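You operate a simulated robot arm through the tools that you are given. There is no shell and no other tool. Be economical: measure what you need, move in short steps, check, and stop when the job is done.

You run a simulated robot arm. Do the job below in one go: nothing can be reset, and whatever is moved stays where it is left.

## Task
Wind the crossmember to its mark, pin it, clamp it, then draw the pin.
Fine: the pin ends in its cup.
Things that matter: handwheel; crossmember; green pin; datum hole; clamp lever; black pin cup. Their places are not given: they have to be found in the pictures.

It is judged by the outcome, as a careful person would: the job done as asked, and still so three seconds after it is handed in. It fails if anything else is knocked over, pushed out of place, dropped, spilled or broken.

## Robot
A 6-joint arm with a two-finger parallel gripper, fixed in place. Base frame: the origin is at the foot of the arm, x ahead of it, y to its left, z up; the work surface is at about z = 900. Units: mm, rad, N and s.
With the tool pointing down near the work surface it reaches from about 360 to 820 mm from the base axis. Its first joint turns from -2.897 to 2.897 rad. Payload 3.91 kg.
Tool frame: the origin (TCP) lies between the finger pads and is the grasp point; the fingertips stand 30 mm ahead of it; z points along the fingers, y is the line along which they close. The gripper opens to 110 mm. The fingers are 20 mm wide and 10 mm thick; the gripper's body (48 by 112 mm) begins 55 mm behind the TCP.
Orientation is told as [roll, pitch, yaw] about the base's x, y, z axes, in that order, counted from this pose: with the fingers straight down and closing along the base's y, the tool's x points along the base's -x, its y along +y and its z along -z.

## Interface
- The arm moves only by the tool jog_arm. Its argument "moves" is a list of rows, each an object of numbers (a shift or turn left out is 0, a gripper value left out holds the last): "tx", "ty", "tz": the shift along the base's x, y, z in mm; "rx", "ry", "rz": the turn, a rotation vector about the base's x, y, z in rad; "fingers": the opening, from 0 (shut) to 1 (fully open). In form: [{"tx": .., "ty": .., "tz": .., "rx": .., "ry": .., "rz": .., "fingers": ..}, ...]. A call has 1 to 20 rows; each row shifts and turns the commanded pose from where the row before left it. A row lasts 0.2 s, in which the tool goes at most 50 mm and 0.15 rad; a call with a longer step from one row to the next is refused whole, and so is a gripper value outside its range. A pose out of reach is approached as far as the arm can. The call stops where the force on the tool passes 80 N (or 10 N more than at its start, if that is more) or the arm is blocked; 0.2 s more then pass. The fingers move at their own pace (about 45 mm/s each) and stop on an object; they squeeze with about 33 N. The grip force told is the motor's: it shows also when the fingers shut on nothing. Time passes only in rows, and 0.2 s behind the last, so rows that do not move let the fingers close. The reply holds the time, the measured pose of the TCP, the force on the tool along the base axes, the opening and the grip force, in the units named above and with some noise.
- Cameras (640 x 400 px; columns grow to the right, rows downward): "scene" is fixed at [221.2, -500.1, 1682.9]; the picture's right is [0.99, -0.13, 0.00], its down [-0.08, -0.57, -0.82] and it looks along [0.11, 0.81, -0.58] (base axes); focal length 371 px, centre (320, 200). "wrist" rides on the gripper at [77, 7, -114] in the tool frame; the picture's right is [-0.09, 1.00, 0.00], its down [-0.80, -0.07, -0.59] and it looks along [-0.59, -0.05, 0.80] (tool axes); focal length 270 px, centre (320, 200).
- capture(camera): a new picture of that camera. No time passes.
- raise_lower(by): slides the trunk up (or, below 0, down) by that many mm; the arm rides with it, the base frame stays. It gives what a move gives, with no picture.
- probe_pixels(camera, pixels): there is no depth. For up to 12 entries [column, row, z] of the newest picture of that camera ("zoom" is the newest enlarged one), the place [x, y] in the base frame at which the ray of that pixel passes the height z, good to about 3 mm. No time passes.
- zoom(camera, box): a new picture of the part [left, top, right, bottom] of that camera's present view, enlarged. No time passes.
- close_job(): hands the job in; it is judged then, once.

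Keep the steps short. Do not move on a guess: measure, check each grasp and each placing, and mend mistakes. In all there are 80 turns and 38 pictures (those below and enlarged ones count). Leave the gripper open and the arm clear of the work at the hand-in unless told otherwise, and finish with a single line.

The tools are called after "Request:" by a JSON object that holds its "method" and its "body". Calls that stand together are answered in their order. jog_arm: Moves the arm, as the interface text tells. Its arguments: {"type":"object","properties":{"moves":{"type":"array"}},"required":["moves"]} The other tools are called the same way: raise_lower (by) slides the trunk up or down; capture (camera) takes a picture; probe_pixels (camera, pixels) gives the place at which the rays of pixels pass given heights; zoom (camera, box) takes an enlarged picture of a part of a camera's view; close_job () hands the job in.

At the start:

```text
clock: 0.0
eef_pos: [299.5, 397.1, 1232.7]
ee_rot: [0.0, -0.002, 0.0]
force: [-0.7, -0.5, 0.2]
opening: 109.9
finger_force: 0.0
trunk travel left (down, up): [-525.0, 85.0]
```

scene: 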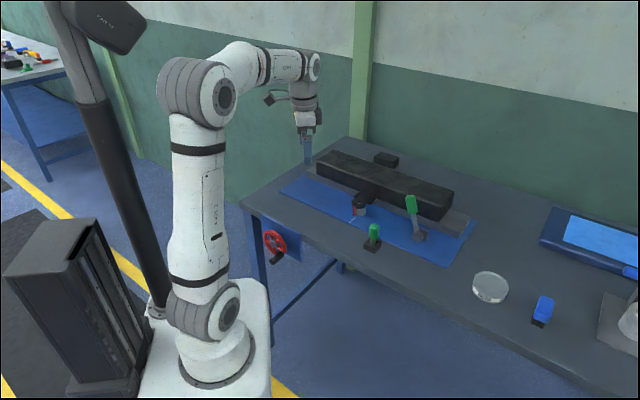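
wrist: 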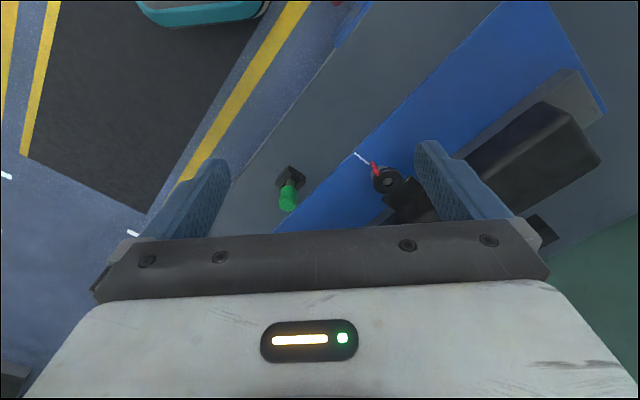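

I see the red handwheel near (274,245), the green pin near (373,235), and the green-handled lever near (412,208). I'll zoom in on these.

Request:
{"method": "zoom", "body": {"camera": "scene", "box": [240, 130, 480, 280]}}

Request:
{"method": "zoom", "body": {"camera": "scene", "box": [330, 170, 450, 260]}}

```text
2.67 times, centred on (360, 205) of scene
```

zoom: 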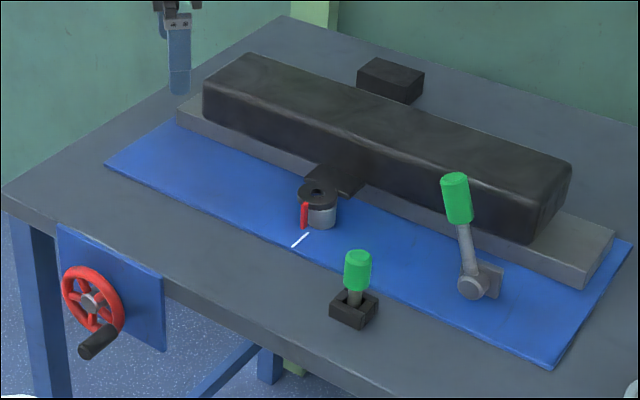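

```text
4.44 times, centred on (390, 215) of scene
```

zoom: 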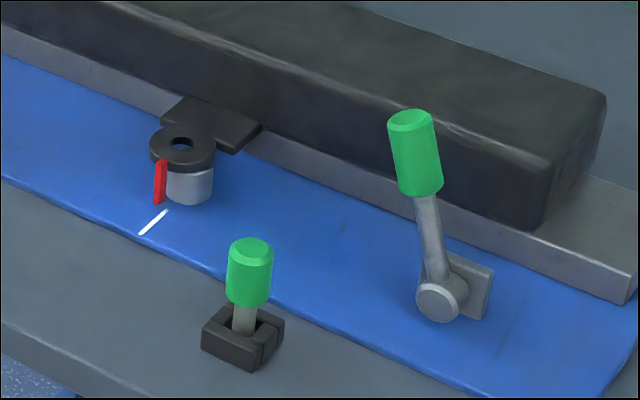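

I'll probe the main points in the newest enlarged picture.

Request:
{"method": "probe_pixels", "body": {"camera": "zoom", "pixels": [[139, 235, 903], [167, 210, 903], [157, 203, 903], [157, 203, 920], [160, 165, 940], [181, 145, 940], [242, 335, 915], [250, 243, 960], [440, 300, 925], [412, 120, 1010], [0, 178, 903], [228, 280, 903]]}}

Request:
{"method": "probe_pixels", "body": {"camera": "scene", "pixels": [[274, 243, 800], [274, 243, 830], [277, 261, 800], [300, 250, 800], [242, 206, 900], [350, 136, 900], [280, 190, 903], [447, 266, 903], [475, 218, 903], [316, 175, 905], [463, 237, 905], [345, 262, 900]]}}

```text
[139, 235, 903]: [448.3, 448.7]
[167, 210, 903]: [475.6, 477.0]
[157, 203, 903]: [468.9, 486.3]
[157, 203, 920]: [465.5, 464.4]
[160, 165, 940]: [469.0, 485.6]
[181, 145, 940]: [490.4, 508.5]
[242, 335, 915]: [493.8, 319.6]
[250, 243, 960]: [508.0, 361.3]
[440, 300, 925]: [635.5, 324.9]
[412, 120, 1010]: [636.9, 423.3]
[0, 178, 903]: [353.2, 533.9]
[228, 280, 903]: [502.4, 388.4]
```

```text
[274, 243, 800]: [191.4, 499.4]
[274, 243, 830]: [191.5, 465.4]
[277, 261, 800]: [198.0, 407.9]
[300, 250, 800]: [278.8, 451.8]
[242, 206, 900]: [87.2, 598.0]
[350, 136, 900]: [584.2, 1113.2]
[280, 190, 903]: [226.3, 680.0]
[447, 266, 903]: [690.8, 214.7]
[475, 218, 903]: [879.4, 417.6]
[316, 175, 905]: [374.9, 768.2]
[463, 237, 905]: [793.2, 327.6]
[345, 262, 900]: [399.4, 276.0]
```

The bench is turned about 45°. Its front edge runs along u≈(0.70,-0.72), and v≈(0.72,0.70) points into the bench. I'll yaw the tool to match and bring the wrist camera over the lug for a close look.

Request:
{"method": "jog_arm", "body": {"moves": [{"tx": 21.8, "ty": 5.8, "tz": -25, "rz": 0.1287}, {"tx": 21.8, "ty": 5.8, "tz": -25, "rz": 0.1287}, {"tx": 21.8, "ty": 5.8, "tz": -25, "rz": 0.1287}, {"tx": 21.8, "ty": 5.8, "tz": -25, "rz": 0.1287}, {"tx": 21.8, "ty": 5.8, "tz": -25, "rz": 0.1287}, {"tx": 21.8, "ty": 5.8, "tz": -25, "rz": 0.1287}]}}

Request:
{"method": "capture", "body": {"camera": "wrist"}}

```text
clock: 1.4
eef_pos: [432.5, 433.1, 1081.7]
ee_rot: [-0.001, 0.0, 0.773]
force: [1.3, -0.1, -0.4]
opening: 110.3
finger_force: 0.1
trunk travel left (down, up): [-525.0, 85.0]
```

```text
33 pictures are left
```

wrist: 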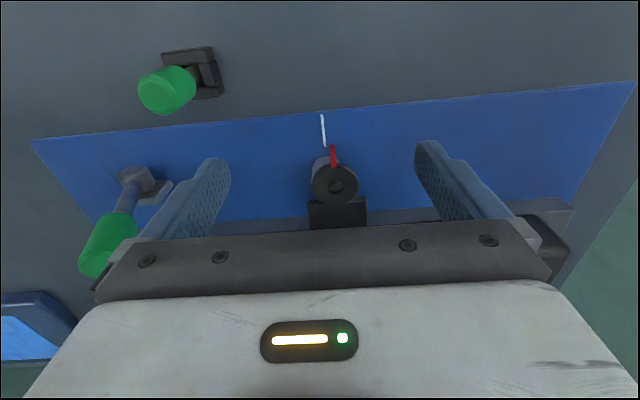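

The picture is inverted: left is +u and down is +v. I'll enlarge the lug and mark area.

Request:
{"method": "zoom", "body": {"camera": "wrist", "box": [280, 100, 400, 175]}}

Request:
{"method": "zoom", "body": {"camera": "wrist", "box": [280, 140, 392, 210]}}

```text
5.33 times, centred on (340, 138) of wrist
```

zoom: 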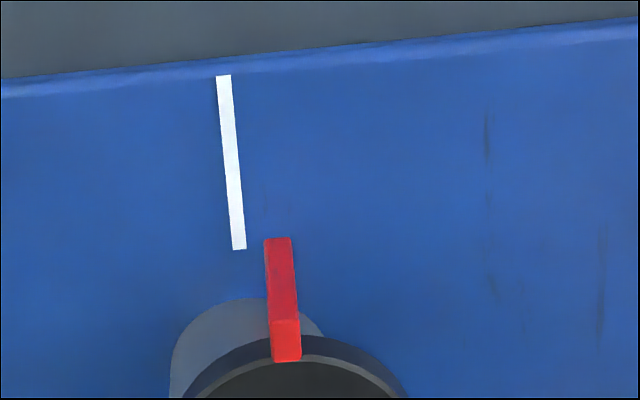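

```text
5.71 times, centred on (336, 175) of wrist
```

zoom: 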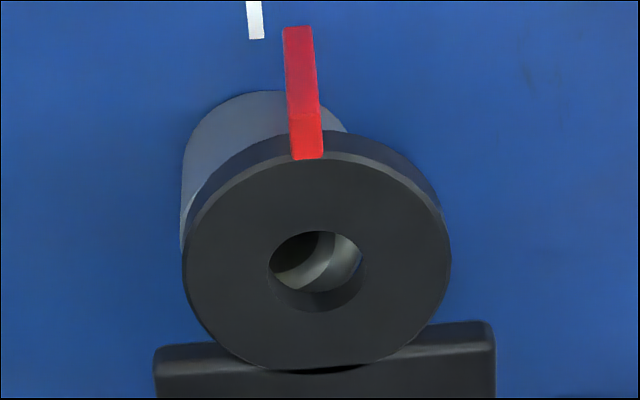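

The pointer sits a few mm to the -u side of the mark, so the crossmember has to go +u. Now the handwheel: an enlarged scene view, and one of the pin and cup.

Request:
{"method": "zoom", "body": {"camera": "scene", "box": [245, 215, 325, 275]}}

Request:
{"method": "zoom", "body": {"camera": "wrist", "box": [60, 30, 260, 280]}}

```text
6.67 times, centred on (285, 245) of scene
```

zoom: 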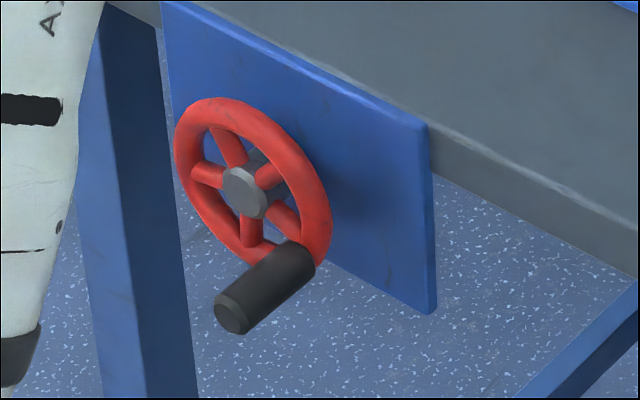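

```text
1.60 times, centred on (160, 155) of wrist
```

zoom: 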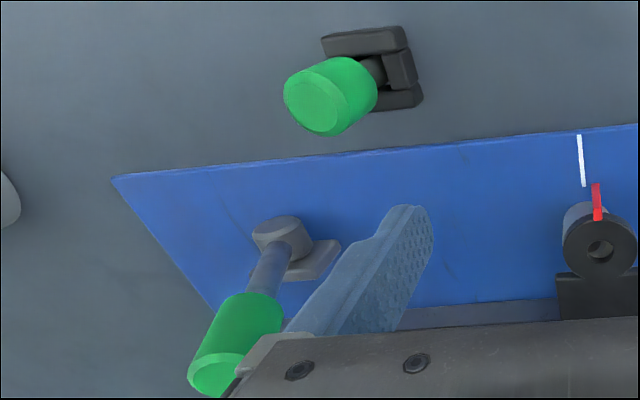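

I'll move the wrist camera back to look at the handwheel from the front.

Request:
{"method": "jog_arm", "body": {"moves": [{"tx": -35.7, "ty": -9.8, "tz": -4}, {"tx": -35.7, "ty": -9.8, "tz": -4}, {"tx": -35.7, "ty": -9.8, "tz": -4}, {"tx": -35.7, "ty": -9.8, "tz": -4}, {"tx": -35.7, "ty": -9.8, "tz": -4}, {"tx": -35.7, "ty": -9.8, "tz": -4}, {"tx": -35.7, "ty": -9.8, "tz": -4}, {"tx": -35.7, "ty": -9.8, "tz": -4}, {"tx": -35.7, "ty": -9.8, "tz": -4}]}}

Request:
{"method": "capture", "body": {"camera": "wrist"}}

```text
clock: 3.4
eef_pos: [107.8, 344.5, 1047.1]
ee_rot: [0.001, -0.001, 0.771]
force: [-0.6, -0.4, 0.2]
opening: 109.8
finger_force: 0.0
trunk travel left (down, up): [-525.0, 85.0]
```

```text
28 pictures are left
```

wrist: 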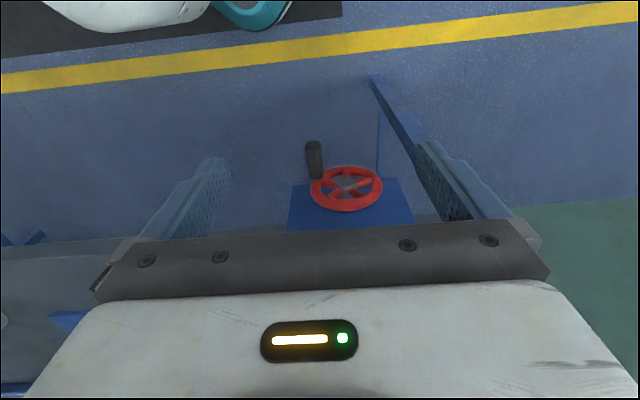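

The handwheel is visible at (347,188) with its handle tip at (313,145). I'll enlarge it, then triangulate against the scene view.

Request:
{"method": "zoom", "body": {"camera": "wrist", "box": [270, 125, 414, 215]}}

Request:
{"method": "probe_pixels", "body": {"camera": "scene", "pixels": [[273.3, 244, 800], [273.3, 244, 850], [271.8, 262.2, 780], [271.8, 262.2, 830], [281, 254.5, 780], [281, 254.5, 830]]}}

```text
4.44 times, centred on (342, 170) of wrist
```

zoom: 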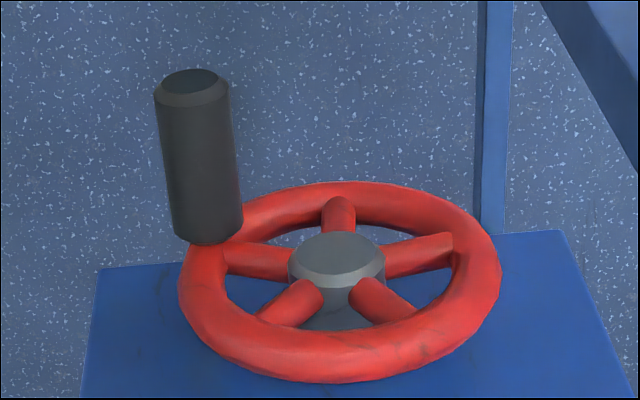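

```text
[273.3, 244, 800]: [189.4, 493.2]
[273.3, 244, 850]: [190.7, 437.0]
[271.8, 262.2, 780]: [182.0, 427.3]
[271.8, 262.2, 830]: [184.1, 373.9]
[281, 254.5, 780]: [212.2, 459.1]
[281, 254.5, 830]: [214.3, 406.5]
```

Request:
{"method": "probe_pixels", "body": {"camera": "zoom", "pixels": [[338, 255, 800], [338, 255, 850], [193, 80, 780], [193, 80, 830], [208, 228, 780], [208, 228, 830], [330, 382, 850], [340, 185, 800], [180, 290, 830], [500, 270, 830]]}}

```text
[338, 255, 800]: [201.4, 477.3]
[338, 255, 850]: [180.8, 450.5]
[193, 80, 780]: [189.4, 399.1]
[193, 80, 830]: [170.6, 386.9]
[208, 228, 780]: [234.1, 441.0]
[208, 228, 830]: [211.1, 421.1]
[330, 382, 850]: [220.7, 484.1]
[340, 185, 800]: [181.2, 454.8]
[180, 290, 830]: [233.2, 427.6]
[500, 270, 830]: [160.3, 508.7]
```

Triangulated positions:
- **Hub:** about (190,463,827).
- **Handle:** axis along v at u≈-155, z≈812, from v≈403 to 452. Its diameter is about 24 mm and its crank radius about 46 mm.

I'll come in above the handle, tilted slightly toward the bench, with a 60 mm opening.

Request:
{"method": "jog_arm", "body": {"moves": [{"tx": 16, "ty": 9.9, "tz": -29.3, "rx": 0.0349, "ry": -0.0358, "fingers": 0.55}, {"tx": 16, "ty": 9.9, "tz": -29.3, "rx": 0.0349, "ry": -0.0358}, {"tx": 16, "ty": 9.9, "tz": -29.3, "rx": 0.0349, "ry": -0.0358}, {"tx": 16, "ty": 9.9, "tz": -29.3, "rx": 0.0349, "ry": -0.0358}]}}

Request:
{"method": "capture", "body": {"camera": "wrist"}}

```text
clock: 4.4
eef_pos: [173.8, 385.8, 929.9]
ee_rot: [0.0, -0.202, 0.772]
force: [-0.3, -0.4, 0.2]
opening: 60.6
finger_force: 0.1
trunk travel left (down, up): [-525.0, 85.0]
```

```text
26 pictures are left
```

wrist: 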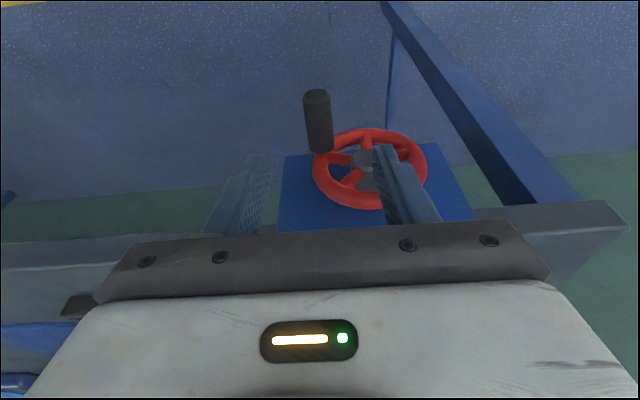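

The handle lines up between the fingers. I'll check its position against this view before descending.

Request:
{"method": "probe_pixels", "body": {"camera": "wrist", "pixels": [[316, 95, 805], [316, 95, 812], [316, 95, 820], [320, 145, 805], [320, 145, 812], [320, 145, 820], [318, 120, 812]]}}

```text
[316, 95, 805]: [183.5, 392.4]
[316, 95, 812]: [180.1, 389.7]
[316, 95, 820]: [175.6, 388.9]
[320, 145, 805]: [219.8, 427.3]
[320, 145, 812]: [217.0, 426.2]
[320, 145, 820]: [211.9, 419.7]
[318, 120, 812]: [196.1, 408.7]
```

Consistent, with the handle axis at u≈-154. I'll descend around the handle, then close.

Request:
{"method": "jog_arm", "body": {"moves": [{"tx": 3.4, "ty": 2.9, "tz": -23.6}, {"tx": 3.4, "ty": 2.9, "tz": -23.6}, {"tx": 3.4, "ty": 2.9, "tz": -23.6}, {"tx": 3.4, "ty": 2.9, "tz": -23.6}, {"tx": 3.4, "ty": 2.9, "tz": -23.6}]}}

Request:
{"method": "zoom", "body": {"camera": "scene", "box": [235, 195, 331, 275]}}

```text
clock: 5.6
eef_pos: [190.7, 400.2, 813.0]
ee_rot: [-0.001, -0.2, 0.771]
force: [0.1, -0.2, -0.1]
opening: 60.3
finger_force: 0.0
trunk travel left (down, up): [-525.0, 85.0]
```

```text
5.00 times, centred on (283, 235) of scene
```

zoom: 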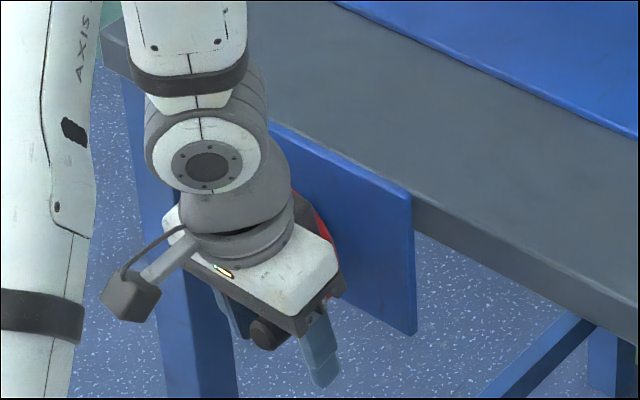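

The handle lies between the fingers and nothing is touching. I'll close on it.

Request:
{"method": "jog_arm", "body": {"moves": [{"fingers": 0.1}, {"fingers": 0.1}, {"fingers": 0.1}, {"fingers": 0.1}]}}

```text
clock: 6.6
eef_pos: [189.5, 399.5, 812.7]
ee_rot: [0.0, -0.2, 0.774]
force: [-2.5, 2.3, 1.2]
opening: 23.0
finger_force: 45.3
trunk travel left (down, up): [-525.0, 85.0]
```

Gripped, with a 23 mm opening. As a test I'll turn 60° counter-clockwise (seen from the front) about the estimated hub and watch the forces.

Request:
{"method": "jog_arm", "body": {"moves": [{"tx": 1.5, "ty": -1.6, "tz": 12}, {"tx": -0.6, "ty": 0.6, "tz": 12.3}]}}

Request:
{"method": "jog_arm", "body": {"moves": [{"tx": -2.9, "ty": 2.9, "tz": 11.5}, {"tx": -4.9, "ty": 5.0, "tz": 10.1}]}}

Request:
{"method": "zoom", "body": {"camera": "scene", "box": [330, 185, 402, 230]}}

```text
clock: 7.2
eef_pos: [190.4, 398.2, 835.7]
ee_rot: [0.0, -0.199, 0.77]
force: [5.8, -5.0, -1.1]
opening: 22.7
finger_force: 45.3
trunk travel left (down, up): [-525.0, 85.0]
```

```text
clock: 7.8
eef_pos: [185.0, 404.3, 860.0]
ee_rot: [0.001, -0.201, 0.772]
force: [9.6, -15.3, 11.9]
opening: 22.6
finger_force: 45.8
trunk travel left (down, up): [-525.0, 85.0]
```

```text
8.89 times, centred on (366, 208) of scene
```

zoom: 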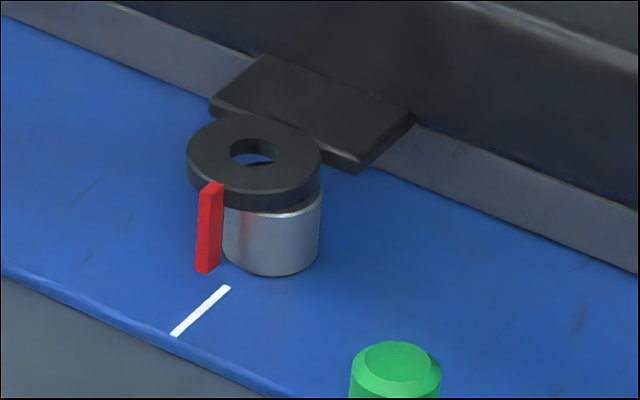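

The pointer moved slightly away from the mark (about -u), so the right direction is clockwise. From triangulation, the start offset was about 8.4 mm, with the mark at u≈-10. I've refined the effective crank centre to u=-199, z=830, r≈47.7. Next I'll wind clockwise.

Request:
{"method": "jog_arm", "body": {"moves": [{"tx": 6.1, "ty": -6.2, "tz": -9.4}, {"tx": 2.3, "ty": -2.4, "tz": -12}, {"tx": 0.1, "ty": -0.1, "tz": -12.4}, {"tx": -2.2, "ty": 2.2, "tz": -12.1}]}}

Request:
{"method": "jog_arm", "body": {"moves": [{"tx": -4.3, "ty": 4.4, "tz": -10.8}, {"tx": -6.1, "ty": 6.2, "tz": -8.9}, {"tx": -7.5, "ty": 7.7, "tz": -6.3}]}}

```text
clock: 8.8
eef_pos: [189.4, 399.8, 812.5]
ee_rot: [-0.001, -0.2, 0.774]
force: [-15.6, 0.9, 3.4]
opening: 22.6
finger_force: 44.4
trunk travel left (down, up): [-525.0, 85.0]
```

```text
clock: 9.6
eef_pos: [171.2, 418.1, 788.8]
ee_rot: [0.0, -0.206, 0.772]
force: [-12.8, 2.9, 31.4]
opening: 22.6
finger_force: 45.0
trunk travel left (down, up): [-525.0, 85.0]
```

Force on the tool is upward, so the effective centre is a bit higher at z≈832. I'll continue with that correction.

Request:
{"method": "jog_arm", "body": {"moves": [{"tx": -8.4, "ty": 8.7, "tz": -0.4}, {"tx": -8.5, "ty": 8.7, "tz": 0.0}]}}

Request:
{"method": "jog_arm", "body": {"moves": [{"tx": -8.3, "ty": 8.5, "tz": 3}, {"tx": -7.5, "ty": 7.7, "tz": 6.1}]}}

Request:
{"method": "zoom", "body": {"camera": "scene", "box": [330, 185, 402, 230]}}

```text
clock: 10.2
eef_pos: [155.4, 433.8, 786.4]
ee_rot: [0.0, -0.202, 0.77]
force: [8.1, 2.8, 12.9]
opening: 22.7
finger_force: 45.1
trunk travel left (down, up): [-525.0, 85.0]
```

```text
clock: 10.8
eef_pos: [139.9, 449.0, 795.2]
ee_rot: [0.001, -0.203, 0.772]
force: [17.4, -10.7, 20.4]
opening: 22.8
finger_force: 45.1
trunk travel left (down, up): [-525.0, 85.0]
```

```text
8.89 times, centred on (366, 208) of scene
```

zoom: 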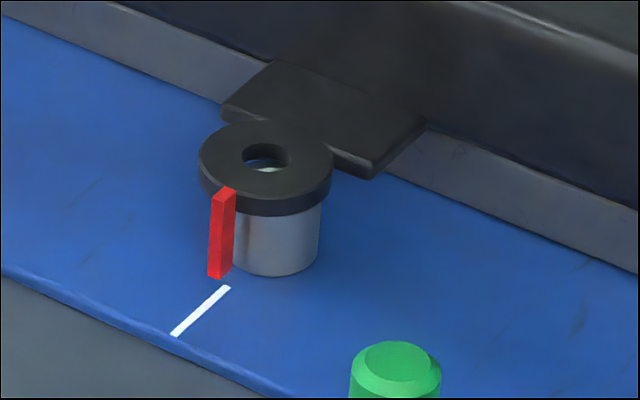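

It moved about +5.9 mm for 165°, and about 4.6 mm remains, roughly another 130° clockwise. I'll continue with the refined centre (u=-197, z=832.5, r=46).

Request:
{"method": "jog_arm", "body": {"moves": [{"tx": -3.8, "ty": 3.9, "tz": 9.1}, {"tx": -4.4, "ty": 4.5, "tz": 10.2}, {"tx": -2.4, "ty": 2.4, "tz": 11.5}, {"tx": -0.2, "ty": 0.2, "tz": 12}]}}

Request:
{"method": "jog_arm", "body": {"moves": [{"tx": 2, "ty": -2, "tz": 11.7}, {"tx": 4, "ty": -4.1, "tz": 10.5}]}}

Request:
{"method": "zoom", "body": {"camera": "scene", "box": [330, 185, 402, 230]}}

```text
clock: 11.8
eef_pos: [128.8, 460.5, 837.4]
ee_rot: [-0.003, -0.198, 0.773]
force: [-0.3, -14.6, -3.7]
opening: 22.6
finger_force: 44.8
trunk travel left (down, up): [-525.0, 85.0]
```

```text
clock: 12.4
eef_pos: [135.7, 452.6, 858.8]
ee_rot: [-0.003, -0.197, 0.771]
force: [3.6, -23.5, -17.0]
opening: 22.7
finger_force: 45.2
trunk travel left (down, up): [-525.0, 85.0]
```

```text
8.89 times, centred on (366, 208) of scene
```

zoom: 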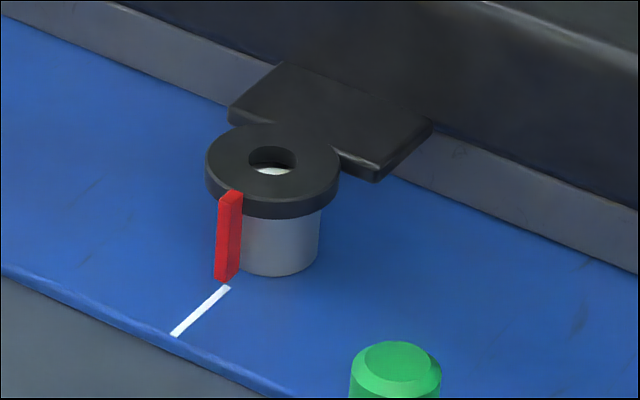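

Very close now. I'll probe the pointer's foot and the mark in this picture.

Request:
{"method": "probe_pixels", "body": {"camera": "zoom", "pixels": [[221, 279, 907.4], [233, 283, 907.4], [227, 281, 907.4], [224, 286, 903], [229, 289, 903], [171, 335, 903], [177, 337, 903]]}}

```text
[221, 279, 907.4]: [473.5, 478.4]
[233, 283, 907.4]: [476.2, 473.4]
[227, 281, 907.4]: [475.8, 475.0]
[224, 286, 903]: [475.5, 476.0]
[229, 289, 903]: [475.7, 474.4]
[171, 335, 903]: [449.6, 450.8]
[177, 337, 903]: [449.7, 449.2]
```

The pointer is within about 0.5–0.9 mm short of the mark. I'll add another 15° clockwise, then release and back off for a close look.

Request:
{"method": "jog_arm", "body": {"moves": [{"tx": 2.9, "ty": -3, "tz": 4.6}, {"tx": 2.9, "ty": -3, "tz": 4.1}, {}]}}

Request:
{"method": "zoom", "body": {"camera": "scene", "box": [330, 185, 402, 230]}}

```text
clock: 13.2
eef_pos: [141.4, 447.5, 867.1]
ee_rot: [0.0, -0.195, 0.772]
force: [7.1, -22.6, -32.9]
opening: 22.7
finger_force: 44.8
trunk travel left (down, up): [-525.0, 85.0]
```

```text
8.89 times, centred on (366, 208) of scene
```

zoom: 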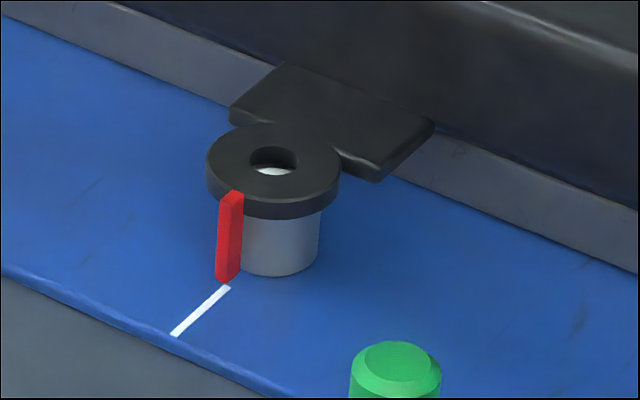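

I'll release, retract upward, level the tool, and move to a close viewing position over the lug.

Request:
{"method": "jog_arm", "body": {"moves": [{"fingers": 0.55}, {"fingers": 0.55}, {"fingers": 0.55}, {"tz": 43}, {"tz": 43}, {"tz": 43}, {"tz": 44}, {"tx": 38.5, "rx": -0.0349, "ry": 0.0358, "fingers": 1.0}, {"tx": 38.5, "rx": -0.0349, "ry": 0.0358}, {"tx": 38.5, "rx": -0.0349, "ry": 0.0358}, {"tx": 38.5, "rx": -0.0349, "ry": 0.0358}, {"tx": 38.5}, {"tx": 38.5}, {"tx": 38.5}, {"tx": 38.5}]}}

Request:
{"method": "zoom", "body": {"camera": "wrist", "box": [256, 100, 384, 180]}}

```text
clock: 16.4
eef_pos: [450.3, 449.8, 1040.5]
ee_rot: [-0.001, 0.0, 0.773]
force: [-0.5, 0.0, -0.2]
opening: 110.1
finger_force: 0.0
trunk travel left (down, up): [-525.0, 85.0]
```

```text
5.00 times, centred on (320, 140) of wrist
```

zoom: 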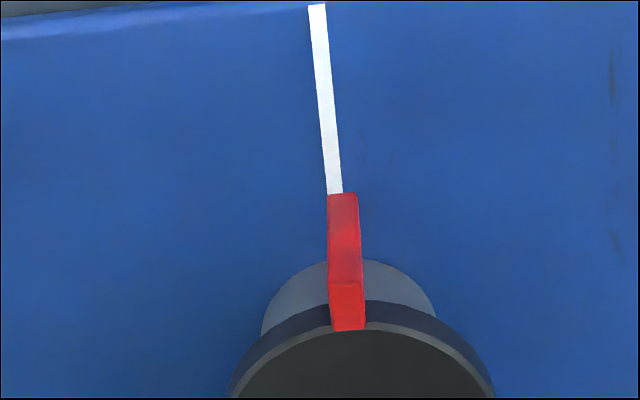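

The pointer is still about 1.4 mm short (7.5 px at 5.2 px/mm). I'll check the hole too.

Request:
{"method": "zoom", "body": {"camera": "wrist", "box": [272, 140, 400, 220]}}

```text
5.00 times, centred on (336, 180) of wrist
```

zoom: 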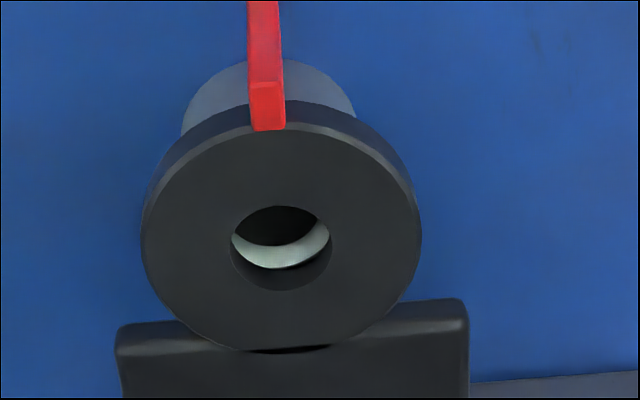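

The datum hole is still slightly toward +u, which agrees. I'll return to the handle the way I came and regrip.

Request:
{"method": "jog_arm", "body": {"moves": [{"tx": -38.5}, {"tx": -38.5}, {"tx": -38.5}, {"tx": -38.5}, {"tx": -38.5, "rx": 0.0349, "ry": -0.0358, "fingers": 0.55}, {"tx": -38.5, "rx": 0.0349, "ry": -0.0358}, {"tx": -38.5, "rx": 0.0349, "ry": -0.0358}, {"tx": -38.5, "rx": 0.0349, "ry": -0.0358}, {"tz": -44}, {"tz": -43}]}}

Request:
{"method": "capture", "body": {"camera": "wrist"}}

```text
clock: 18.6
eef_pos: [139.7, 450.7, 954.5]
ee_rot: [0.001, -0.198, 0.771]
force: [0.1, 0.0, -0.2]
opening: 60.4
finger_force: 0.1
trunk travel left (down, up): [-525.0, 85.0]
```

```text
18 pictures are left
```

wrist: 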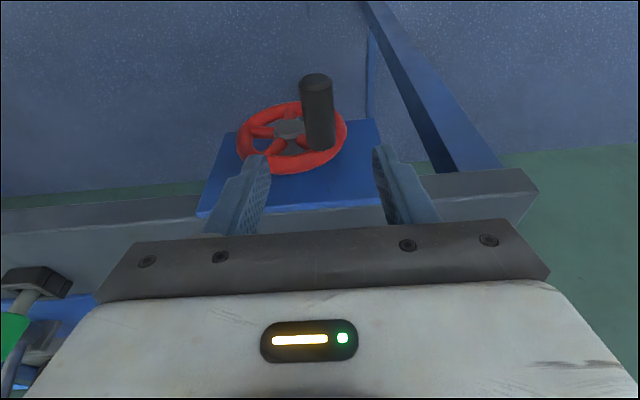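

The handle is between the fingers. I'll descend, grip, and then turn in small steps.

Request:
{"method": "jog_arm", "body": {"moves": [{"tz": -43}, {"tz": -43.5}, {"fingers": 0.1}, {"fingers": 0.1}, {"fingers": 0.1}, {"fingers": 0.1}]}}

```text
clock: 20.0
eef_pos: [140.6, 449.5, 869.6]
ee_rot: [0.0, -0.2, 0.774]
force: [-2.7, 4.5, 3.2]
opening: 22.8
finger_force: 44.8
trunk travel left (down, up): [-525.0, 85.0]
```

Request:
{"method": "jog_arm", "body": {"moves": [{"tx": 7, "ty": -7.2, "tz": 5.7}, {"tx": 7.5, "ty": -7.7, "tz": 2.9}, {"tx": 8.2, "ty": -8.4, "tz": 0.1}, {}]}}

```text
clock: 21.0
eef_pos: [162.6, 426.3, 879.1]
ee_rot: [0.002, -0.203, 0.771]
force: [1.9, -0.1, 31.6]
opening: 22.8
finger_force: 44.7
trunk travel left (down, up): [-525.0, 85.0]
```

Turned about 43°. I'll release, retract and check again.

Request:
{"method": "jog_arm", "body": {"moves": [{"fingers": 0.55}, {"fingers": 0.55}, {"fingers": 0.55}, {"tz": 40}, {"tz": 40}, {"tz": 40}, {"tz": 41}, {"tx": 35.9, "ty": 2.95, "rx": -0.0349, "ry": 0.0358, "fingers": 1.0}, {"tx": 35.9, "ty": 2.95, "rx": -0.0349, "ry": 0.0358}, {"tx": 35.9, "ty": 2.95, "rx": -0.0349, "ry": 0.0358}, {"tx": 35.9, "ty": 2.95, "rx": -0.0349, "ry": 0.0358}, {"tx": 35.9, "ty": 2.95}, {"tx": 35.9, "ty": 2.95}, {"tx": 35.9, "ty": 2.95}, {"tx": 35.9, "ty": 2.95}]}}

Request:
{"method": "zoom", "body": {"camera": "wrist", "box": [248, 100, 408, 220]}}

```text
clock: 24.2
eef_pos: [453.0, 450.3, 1035.2]
ee_rot: [0.001, 0.001, 0.771]
force: [0.1, 0.2, -0.2]
opening: 109.8
finger_force: 0.0
trunk travel left (down, up): [-525.0, 85.0]
```

```text
3.33 times, centred on (328, 160) of wrist
```

zoom: 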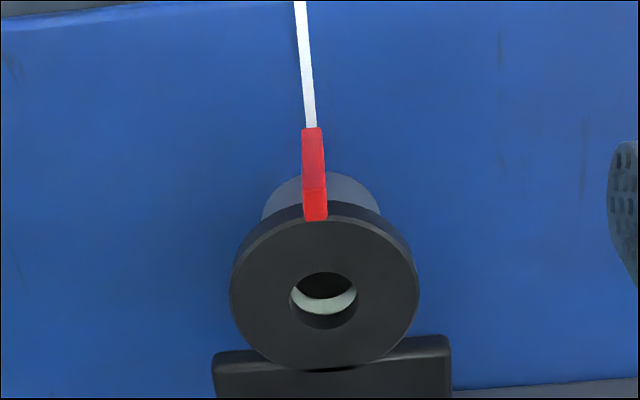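

The pointer now sits on the mark (both at column 311.5). Next the pin: I'll move the camera over it and its cup.

Request:
{"method": "jog_arm", "body": {"moves": [{"tx": 3.6, "ty": -36.6, "tz": 11.5}, {"tx": 3.6, "ty": -36.6, "tz": 11.5}, {"tx": 3.6, "ty": -36.6, "tz": 11.5}, {"tx": 3.6, "ty": -36.6, "tz": 11.5}]}}

Request:
{"method": "capture", "body": {"camera": "wrist"}}

Request:
{"method": "zoom", "body": {"camera": "scene", "box": [350, 215, 398, 260]}}

```text
clock: 25.2
eef_pos: [466.1, 300.7, 1083.6]
ee_rot: [0.001, 0.0, 0.774]
force: [-0.4, -0.3, -0.1]
opening: 109.9
finger_force: 0.1
trunk travel left (down, up): [-525.0, 85.0]
```

```text
16 pictures are left
```

wrist: 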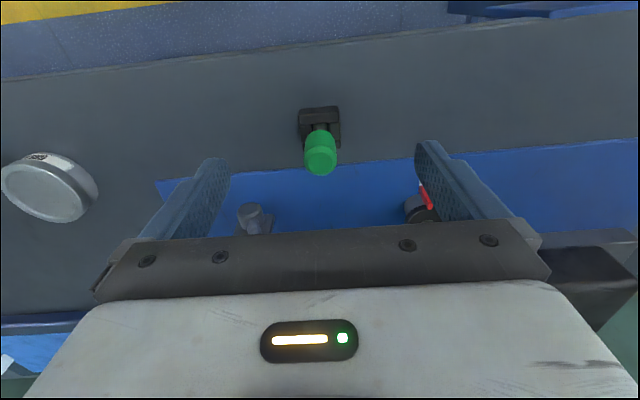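

```text
8.89 times, centred on (374, 238) of scene
```

zoom: 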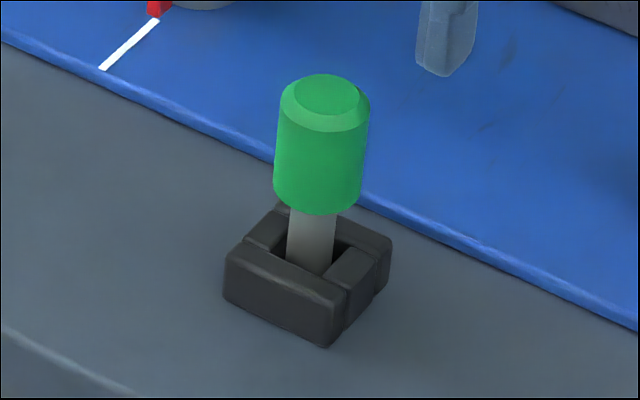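

I'll triangulate the pin's knob top, knob bottom and cup in both views.

Request:
{"method": "probe_pixels", "body": {"camera": "zoom", "pixels": [[326, 95, 960], [326, 95, 1000], [318, 195, 940], [318, 195, 960], [308, 262, 900], [308, 262, 930], [308, 235, 920], [224, 275, 920], [326, 315, 920], [391, 245, 920], [326, 345, 900], [280, 205, 920]]}}

Request:
{"method": "probe_pixels", "body": {"camera": "wrist", "pixels": [[321, 160, 960], [321, 160, 980], [321, 160, 1000], [320, 137, 940], [320, 137, 960], [319, 120, 920], [299, 108, 920], [340, 106, 920], [319, 108, 920]]}}

```text
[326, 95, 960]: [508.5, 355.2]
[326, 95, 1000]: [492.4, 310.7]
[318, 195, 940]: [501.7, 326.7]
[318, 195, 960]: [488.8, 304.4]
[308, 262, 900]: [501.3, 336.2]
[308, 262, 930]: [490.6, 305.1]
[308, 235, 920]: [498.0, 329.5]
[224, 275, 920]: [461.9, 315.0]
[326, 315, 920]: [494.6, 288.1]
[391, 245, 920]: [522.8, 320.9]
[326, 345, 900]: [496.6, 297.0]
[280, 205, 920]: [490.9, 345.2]
```

```text
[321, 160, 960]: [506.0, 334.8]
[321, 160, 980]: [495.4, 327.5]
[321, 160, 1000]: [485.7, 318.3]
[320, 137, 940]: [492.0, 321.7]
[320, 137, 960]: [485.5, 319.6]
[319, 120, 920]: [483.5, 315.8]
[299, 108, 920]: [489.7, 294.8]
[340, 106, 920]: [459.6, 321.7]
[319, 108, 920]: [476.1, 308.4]
```

Pin axis is about (494,323.5), with the knob from z≈944 to 988 and the cup rim at z≈912. Before grasping I'll also compute the lug hole's place, using the scene pixel (360.6,203.3) at several heights.

Request:
{"method": "probe_pixels", "body": {"camera": "scene", "pixels": [[360.6, 203.3, 930], [360.6, 203.3, 940], [360.6, 203.3, 950], [360.6, 203.3, 960]]}}

Request:
{"method": "jog_arm", "body": {"moves": [{"tx": 14.0, "ty": 11.4, "tz": -25}, {"tx": 14.0, "ty": 11.4, "tz": -25}]}}

```text
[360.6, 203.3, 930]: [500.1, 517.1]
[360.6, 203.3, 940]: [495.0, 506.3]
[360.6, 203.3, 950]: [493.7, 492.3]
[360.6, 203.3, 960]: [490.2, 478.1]
```

```text
clock: 25.8
eef_pos: [495.5, 325.6, 1031.9]
ee_rot: [0.0, 0.003, 0.771]
force: [0.1, 0.8, 0.2]
opening: 109.7
finger_force: 0.1
trunk travel left (down, up): [-525.0, 85.0]
```

The lug hole is at about (494,496), with its top at z≈947. I'm now over the pin, so I'll descend to z≈977 and close on the knob.

Request:
{"method": "jog_arm", "body": {"moves": [{"tx": -0.6, "ty": -0.6, "tz": -27}, {"tx": -0.6, "ty": -0.6, "tz": -27.5}, {"fingers": 0.2}, {"fingers": 0.2}, {"fingers": 0.2}, {"fingers": 0.2}, {"fingers": 0.2}]}}

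Request:
{"method": "zoom", "body": {"camera": "scene", "box": [340, 190, 404, 260]}}

Request:
{"method": "capture", "body": {"camera": "wrist"}}

```text
clock: 27.4
eef_pos: [491.7, 324.3, 978.7]
ee_rot: [0.001, 0.0, 0.772]
force: [-0.5, -0.4, 0.4]
opening: 29.1
finger_force: 26.8
trunk travel left (down, up): [-525.0, 85.0]
```

```text
5.71 times, centred on (372, 225) of scene
```

zoom: 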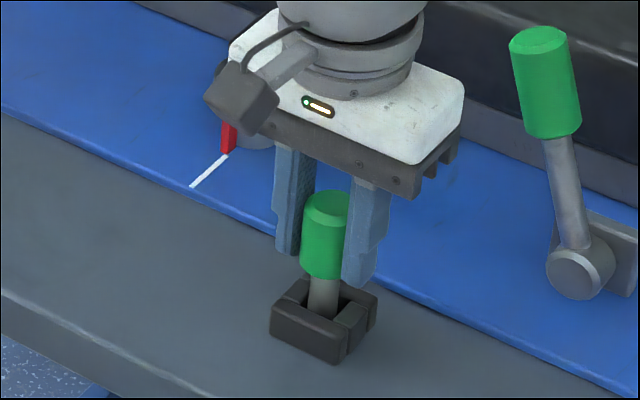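

```text
13 pictures are left
```

wrist: 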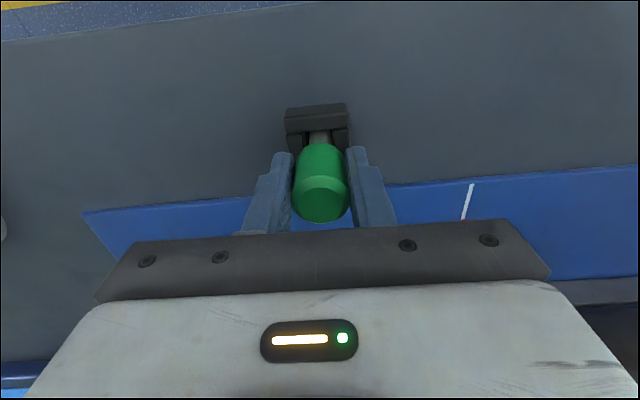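

The pin is gripped at a 29 mm opening. I'll measure the knob's centre relative to the TCP in this wrist picture.

Request:
{"method": "probe_pixels", "body": {"camera": "wrist", "pixels": [[321, 222, 988], [320, 179, 988], [320, 200, 988], [320, 145, 944], [318, 137, 912], [287, 108, 912], [347, 104, 912]]}}

```text
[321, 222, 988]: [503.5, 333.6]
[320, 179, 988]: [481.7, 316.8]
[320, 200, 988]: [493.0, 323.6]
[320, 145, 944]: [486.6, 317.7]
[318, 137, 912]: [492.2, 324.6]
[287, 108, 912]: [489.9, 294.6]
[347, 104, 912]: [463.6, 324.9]
```

The knob centre is within 1 mm of the TCP axis. I'll lift the pin straight up first and check the grip.

Request:
{"method": "jog_arm", "body": {"moves": [{"tz": 21}, {"tz": 21}, {"tz": 21}]}}

Request:
{"method": "jog_arm", "body": {"moves": [{"tx": 0.2, "ty": 34}, {"tx": 0.2, "ty": 34}, {"tx": 0.2, "ty": 34}, {"tx": 0.2, "ty": 34}, {"tx": 0.1, "ty": 35}, {}]}}

Request:
{"method": "capture", "body": {"camera": "wrist"}}

Request:
{"method": "zoom", "body": {"camera": "scene", "box": [330, 165, 402, 225]}}

```text
clock: 28.2
eef_pos: [489.5, 323.8, 1041.3]
ee_rot: [-0.002, 0.0, 0.772]
force: [-0.2, 0.6, -0.9]
opening: 28.8
finger_force: 32.5
trunk travel left (down, up): [-525.0, 85.0]
```

```text
clock: 29.6
eef_pos: [491.0, 499.3, 1041.5]
ee_rot: [0.0, 0.0, 0.772]
force: [0.0, 0.2, -0.1]
opening: 28.9
finger_force: 33.0
trunk travel left (down, up): [-525.0, 85.0]
```

```text
12 pictures are left
```

wrist: 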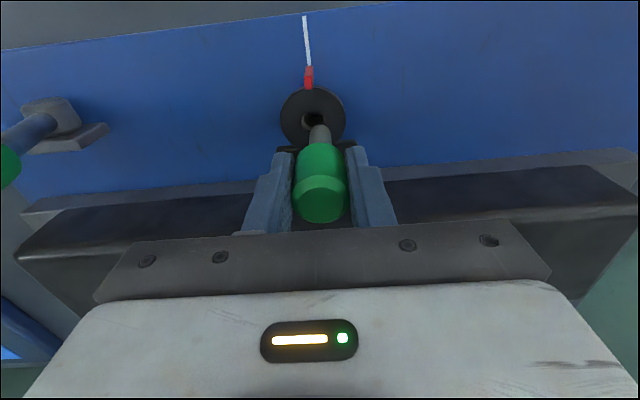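

```text
6.67 times, centred on (366, 195) of scene
```

zoom: 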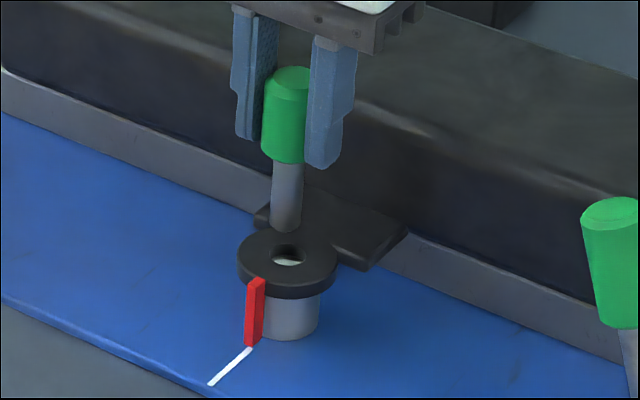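

Compared with the hole at (313,119), the pin at column 320 needs about 5 mm toward +u. I'll probe both in the wrist view to get v as well.

Request:
{"method": "probe_pixels", "body": {"camera": "wrist", "pixels": [[313, 119, 947], [281, 117, 947], [345, 117, 947], [313, 88, 947], [320, 201, 1051], [321, 223, 1051], [320, 179, 1051], [319, 134, 964], [309, 89, 947]]}}

Request:
{"method": "probe_pixels", "body": {"camera": "zoom", "pixels": [[287, 253, 947], [286, 222, 965], [291, 80, 1051], [284, 157, 1007]]}}

```text
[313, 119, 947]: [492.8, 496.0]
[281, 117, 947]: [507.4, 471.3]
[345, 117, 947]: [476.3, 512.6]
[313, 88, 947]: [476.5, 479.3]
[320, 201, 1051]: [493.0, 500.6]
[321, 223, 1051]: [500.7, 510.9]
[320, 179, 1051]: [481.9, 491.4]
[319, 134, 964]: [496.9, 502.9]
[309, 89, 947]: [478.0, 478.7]
```

```text
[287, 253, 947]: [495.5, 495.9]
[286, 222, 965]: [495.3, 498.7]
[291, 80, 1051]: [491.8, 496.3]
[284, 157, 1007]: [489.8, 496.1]
```

The pin needs about u +4.8 and v -1. I'll apply that, lower 8 mm, and check again.

Request:
{"method": "jog_arm", "body": {"moves": [{"tx": 2.6, "ty": -4.1}, {"tz": -8}, {}]}}

Request:
{"method": "zoom", "body": {"camera": "wrist", "box": [256, 60, 384, 140]}}

Request:
{"method": "zoom", "body": {"camera": "scene", "box": [340, 180, 388, 220]}}

```text
clock: 30.4
eef_pos: [495.8, 493.5, 1032.7]
ee_rot: [0.001, 0.0, 0.77]
force: [0.6, 0.4, -0.8]
opening: 29.2
finger_force: 33.1
trunk travel left (down, up): [-525.0, 85.0]
```

```text
5.00 times, centred on (320, 100) of wrist
```

zoom: 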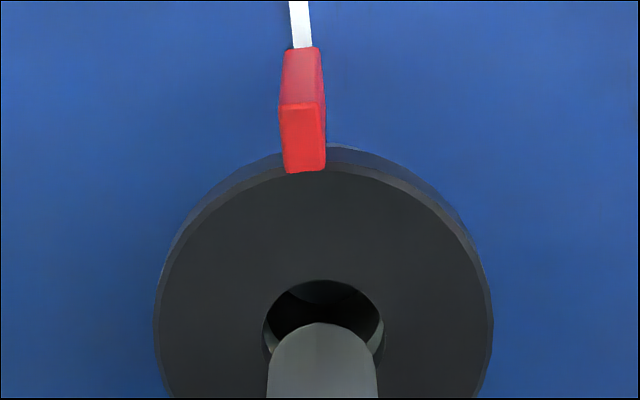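

```text
10.00 times, centred on (364, 200) of scene
```

zoom: 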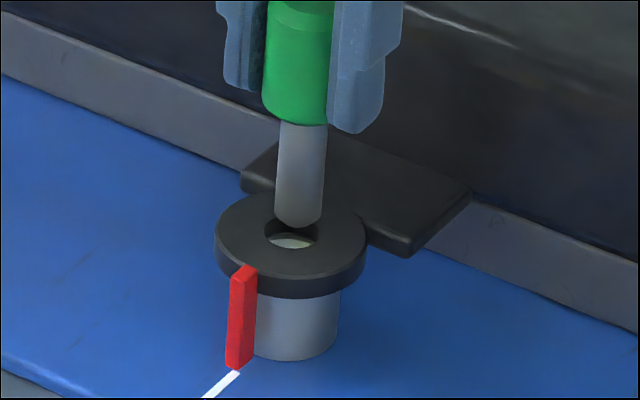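

In u it's aligned: 322 against 323.5. Both views say the pin should go about 3.2 mm toward -v. I'll correct that and lower gently while watching the force.

Request:
{"method": "jog_arm", "body": {"moves": [{"tx": -2.4, "ty": -2.1}, {}, {"tz": -3}, {"tz": -3}]}}

Request:
{"method": "zoom", "body": {"camera": "scene", "box": [340, 180, 388, 220]}}

```text
clock: 31.4
eef_pos: [492.9, 490.1, 1027.6]
ee_rot: [0.0, -0.001, 0.773]
force: [-0.1, -0.2, -0.6]
opening: 28.8
finger_force: 32.9
trunk travel left (down, up): [-525.0, 85.0]
```

```text
10.00 times, centred on (364, 200) of scene
```

zoom: 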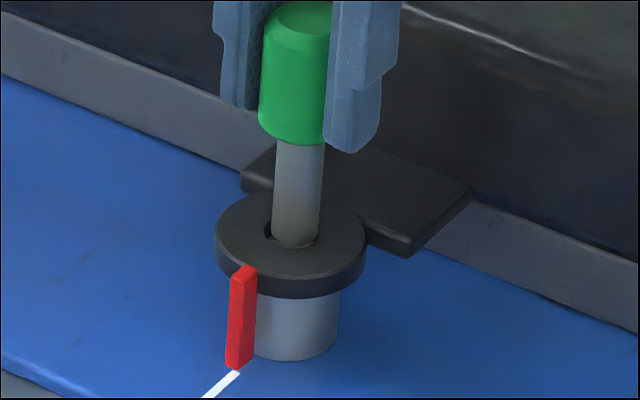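

The tip is entering the hole with no force. There's a small gap on the left, so I'll shift about 0.8 mm toward -v and lower in small steps.

Request:
{"method": "jog_arm", "body": {"moves": [{"tx": -0.6, "ty": -0.5}, {"tz": -3}, {"tz": -3}, {"tz": -3}]}}

Request:
{"method": "jog_arm", "body": {"moves": [{"tz": -2}, {"tz": -2}, {"tz": -2}, {"tz": -2}]}}

```text
clock: 32.4
eef_pos: [492.9, 490.6, 1018.2]
ee_rot: [0.0, -0.002, 0.771]
force: [2.2, 8.9, 2.4]
opening: 29.1
finger_force: 32.7
trunk travel left (down, up): [-525.0, 85.0]
```

```text
clock: 33.4
eef_pos: [491.9, 491.1, 1010.8]
ee_rot: [0.0, 0.0, 0.771]
force: [0.4, 3.7, 2.7]
opening: 28.9
finger_force: 32.6
trunk travel left (down, up): [-525.0, 85.0]
```

It goes in smoothly with a light +y side load. I'll relieve that by 0.5 mm and carry on toward TCP z≈983.

Request:
{"method": "jog_arm", "body": {"moves": [{"ty": 0.5, "tz": -3}, {"tz": -3}, {"tz": -3}, {"tz": -3}]}}

Request:
{"method": "jog_arm", "body": {"moves": [{"tz": -3}, {"tz": -3}, {"tz": -3}, {"tz": -2}]}}

Request:
{"method": "zoom", "body": {"camera": "scene", "box": [340, 170, 436, 250]}}

```text
clock: 34.4
eef_pos: [492.1, 491.1, 998.0]
ee_rot: [-0.001, -0.001, 0.77]
force: [0.8, 2.7, 0.0]
opening: 29.1
finger_force: 32.6
trunk travel left (down, up): [-525.0, 85.0]
```

```text
clock: 35.4
eef_pos: [492.3, 490.8, 988.6]
ee_rot: [-0.001, -0.001, 0.771]
force: [0.4, 5.1, 11.8]
opening: 28.9
finger_force: 32.8
trunk travel left (down, up): [-525.0, 85.0]
```

```text
5.00 times, centred on (388, 210) of scene
```

zoom: 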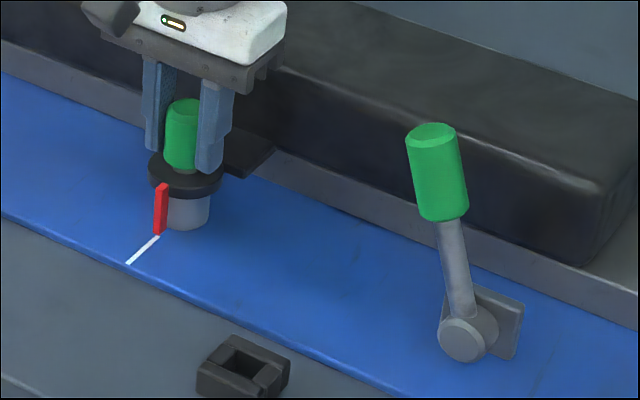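

The pin has bottomed in the datum hole: 12 N upward at z≈988.6, with the knob just above the lug. I'll release it, rise, and move the closed fingers beside the clamp lever. Triangulation puts the lever pivot at u≈211, v≈680, z≈925 and its tip at u≈177, z≈1056.

Request:
{"method": "jog_arm", "body": {"moves": [{"fingers": 0.55}, {"fingers": 0.55}, {"fingers": 0.55}, {"tz": 27}, {"tz": 27}, {"tz": 27}, {"tx": 25.1, "ty": -25.8, "fingers": 0.0}, {"tx": 25.1, "ty": -25.8}, {"tx": 25.1, "ty": -25.8}, {"tx": 21, "ty": -21.6}, {}]}}

Request:
{"method": "zoom", "body": {"camera": "scene", "box": [330, 140, 458, 250]}}

```text
clock: 37.8
eef_pos: [588.2, 391.1, 1067.4]
ee_rot: [-0.001, 0.0, 0.772]
force: [-0.2, 0.5, -1.1]
opening: 0.0
finger_force: 32.6
trunk travel left (down, up): [-525.0, 85.0]
```

```text
3.64 times, centred on (394, 195) of scene
```

zoom: 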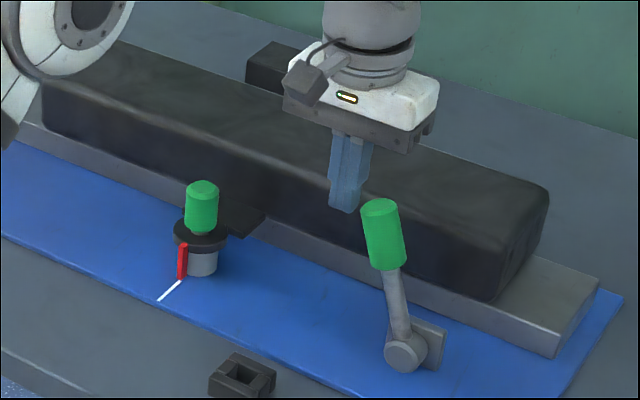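

Request:
{"method": "probe_pixels", "body": {"camera": "zoom", "pixels": [[347, 210, 1037], [380, 207, 1040], [380, 207, 1050], [380, 207, 1060], [389, 262, 1000], [405, 355, 925]]}}

Request:
{"method": "capture", "body": {"camera": "wrist"}}

```text
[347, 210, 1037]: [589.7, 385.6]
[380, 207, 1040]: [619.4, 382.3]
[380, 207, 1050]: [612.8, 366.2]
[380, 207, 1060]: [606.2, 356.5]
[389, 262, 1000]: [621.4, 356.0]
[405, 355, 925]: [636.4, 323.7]
```

```text
5 pictures are left
```

wrist: 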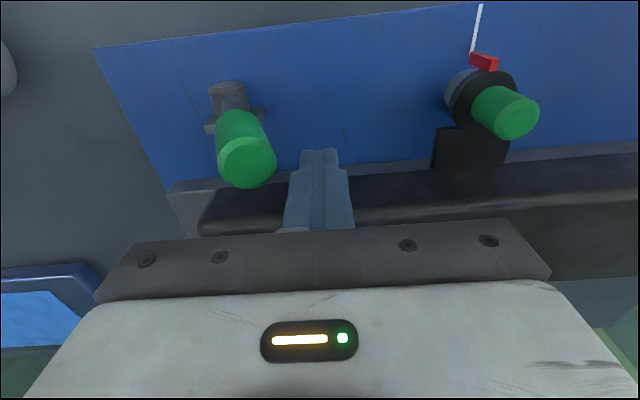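

The lever knob's top is at about u=167, v=685, z=1055, leaning 18° toward -u. I'll centre the fingers on its plane (v -9) and push gently toward +u as a test.

Request:
{"method": "jog_arm", "body": {"moves": [{"tx": -6.5, "ty": -6.3}, {"tx": 7.7, "ty": -7.9}, {"tx": 7.7, "ty": -7.9}, {"tx": 7.7, "ty": -7.9}, {"tx": 7.7, "ty": -7.9}, {"tx": 7.7, "ty": -7.9}]}}

```text
clock: 39.2
eef_pos: [619.7, 345.3, 1070.3]
ee_rot: [-0.002, -0.004, 0.774]
force: [0.8, 2.7, 11.7]
opening: 0.2
finger_force: 33.1
trunk travel left (down, up): [-525.0, 85.0]
```

Request:
{"method": "zoom", "body": {"camera": "scene", "box": [330, 140, 458, 250]}}

```text
3.64 times, centred on (394, 195) of scene
```

zoom: 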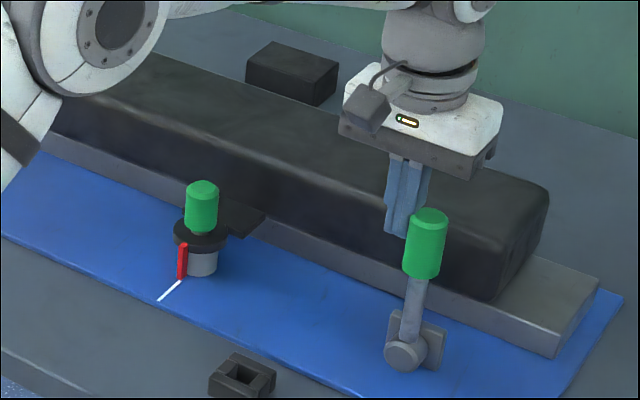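

The lever swings freely toward +u. I'll continue pushing along its arc and watch for the end stop.

Request:
{"method": "jog_arm", "body": {"moves": [{"tx": 6.8, "ty": -7.0, "tz": -0.5}, {"tx": 6.8, "ty": -7.0, "tz": -0.5}, {"tx": 6.8, "ty": -7.0, "tz": -0.5}, {"tx": 6.5, "ty": -6.7, "tz": -2.5}, {"tx": 6.5, "ty": -6.7, "tz": -2.5}, {"tx": 6.5, "ty": -6.7, "tz": -2.5}]}}

Request:
{"method": "jog_arm", "body": {"moves": [{"tx": 5.9, "ty": -6.1, "tz": -4.7}, {"tx": 5.9, "ty": -6.1, "tz": -4.7}, {"tx": 5.9, "ty": -6.1, "tz": -4.7}]}}

Request:
{"method": "jog_arm", "body": {"moves": [{"tx": 4.7, "ty": -4.9, "tz": -6.7}, {"tx": 4.7, "ty": -4.9, "tz": -6.7}, {"tx": 4.7, "ty": -4.9, "tz": -6.7}]}}

```text
clock: 40.6
eef_pos: [661.6, 304.3, 1059.8]
ee_rot: [0.001, 0.0, 0.772]
force: [-0.6, 0.1, 0.0]
opening: 0.0
finger_force: 33.1
trunk travel left (down, up): [-525.0, 85.0]
```

```text
clock: 41.4
eef_pos: [673.8, 291.0, 1049.8]
ee_rot: [-0.001, -0.004, 0.775]
force: [-23.8, 27.4, 19.9]
opening: 0.0
finger_force: 33.0
trunk travel left (down, up): [-525.0, 85.0]
```

```text
clock: 41.9
eef_pos: [672.6, 292.5, 1049.2]
ee_rot: [0.009, -0.017, 0.779]
force: [-35.6, 10.7, 23.3]
opening: 0.0
finger_force: 33.2
trunk travel left (down, up): [-525.0, 85.0]
stopped in row 2: the force on the tool passed its limit (the readings are from after the stop); the commanded pose is now the measured one
```

Force passed 80 N at about 40°, which suggests the lever's end stop. I'll back off slightly and look.

Request:
{"method": "jog_arm", "body": {"moves": [{"tx": -10, "ty": 10.3, "tz": 5}, {"tx": -14, "ty": 14.3, "tz": 15}, {}]}}

Request:
{"method": "zoom", "body": {"camera": "scene", "box": [340, 150, 468, 250]}}

```text
clock: 42.7
eef_pos: [661.3, 312.0, 1062.9]
ee_rot: [0.006, -0.009, 0.776]
force: [0.2, 1.0, -0.6]
opening: 0.3
finger_force: 32.7
trunk travel left (down, up): [-525.0, 85.0]
```

```text
4.00 times, centred on (404, 200) of scene
```

zoom: 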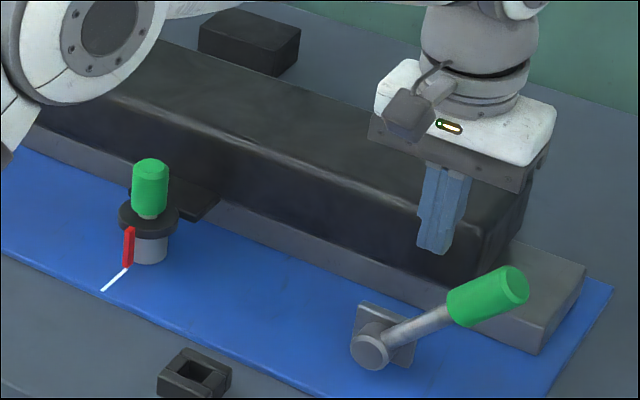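

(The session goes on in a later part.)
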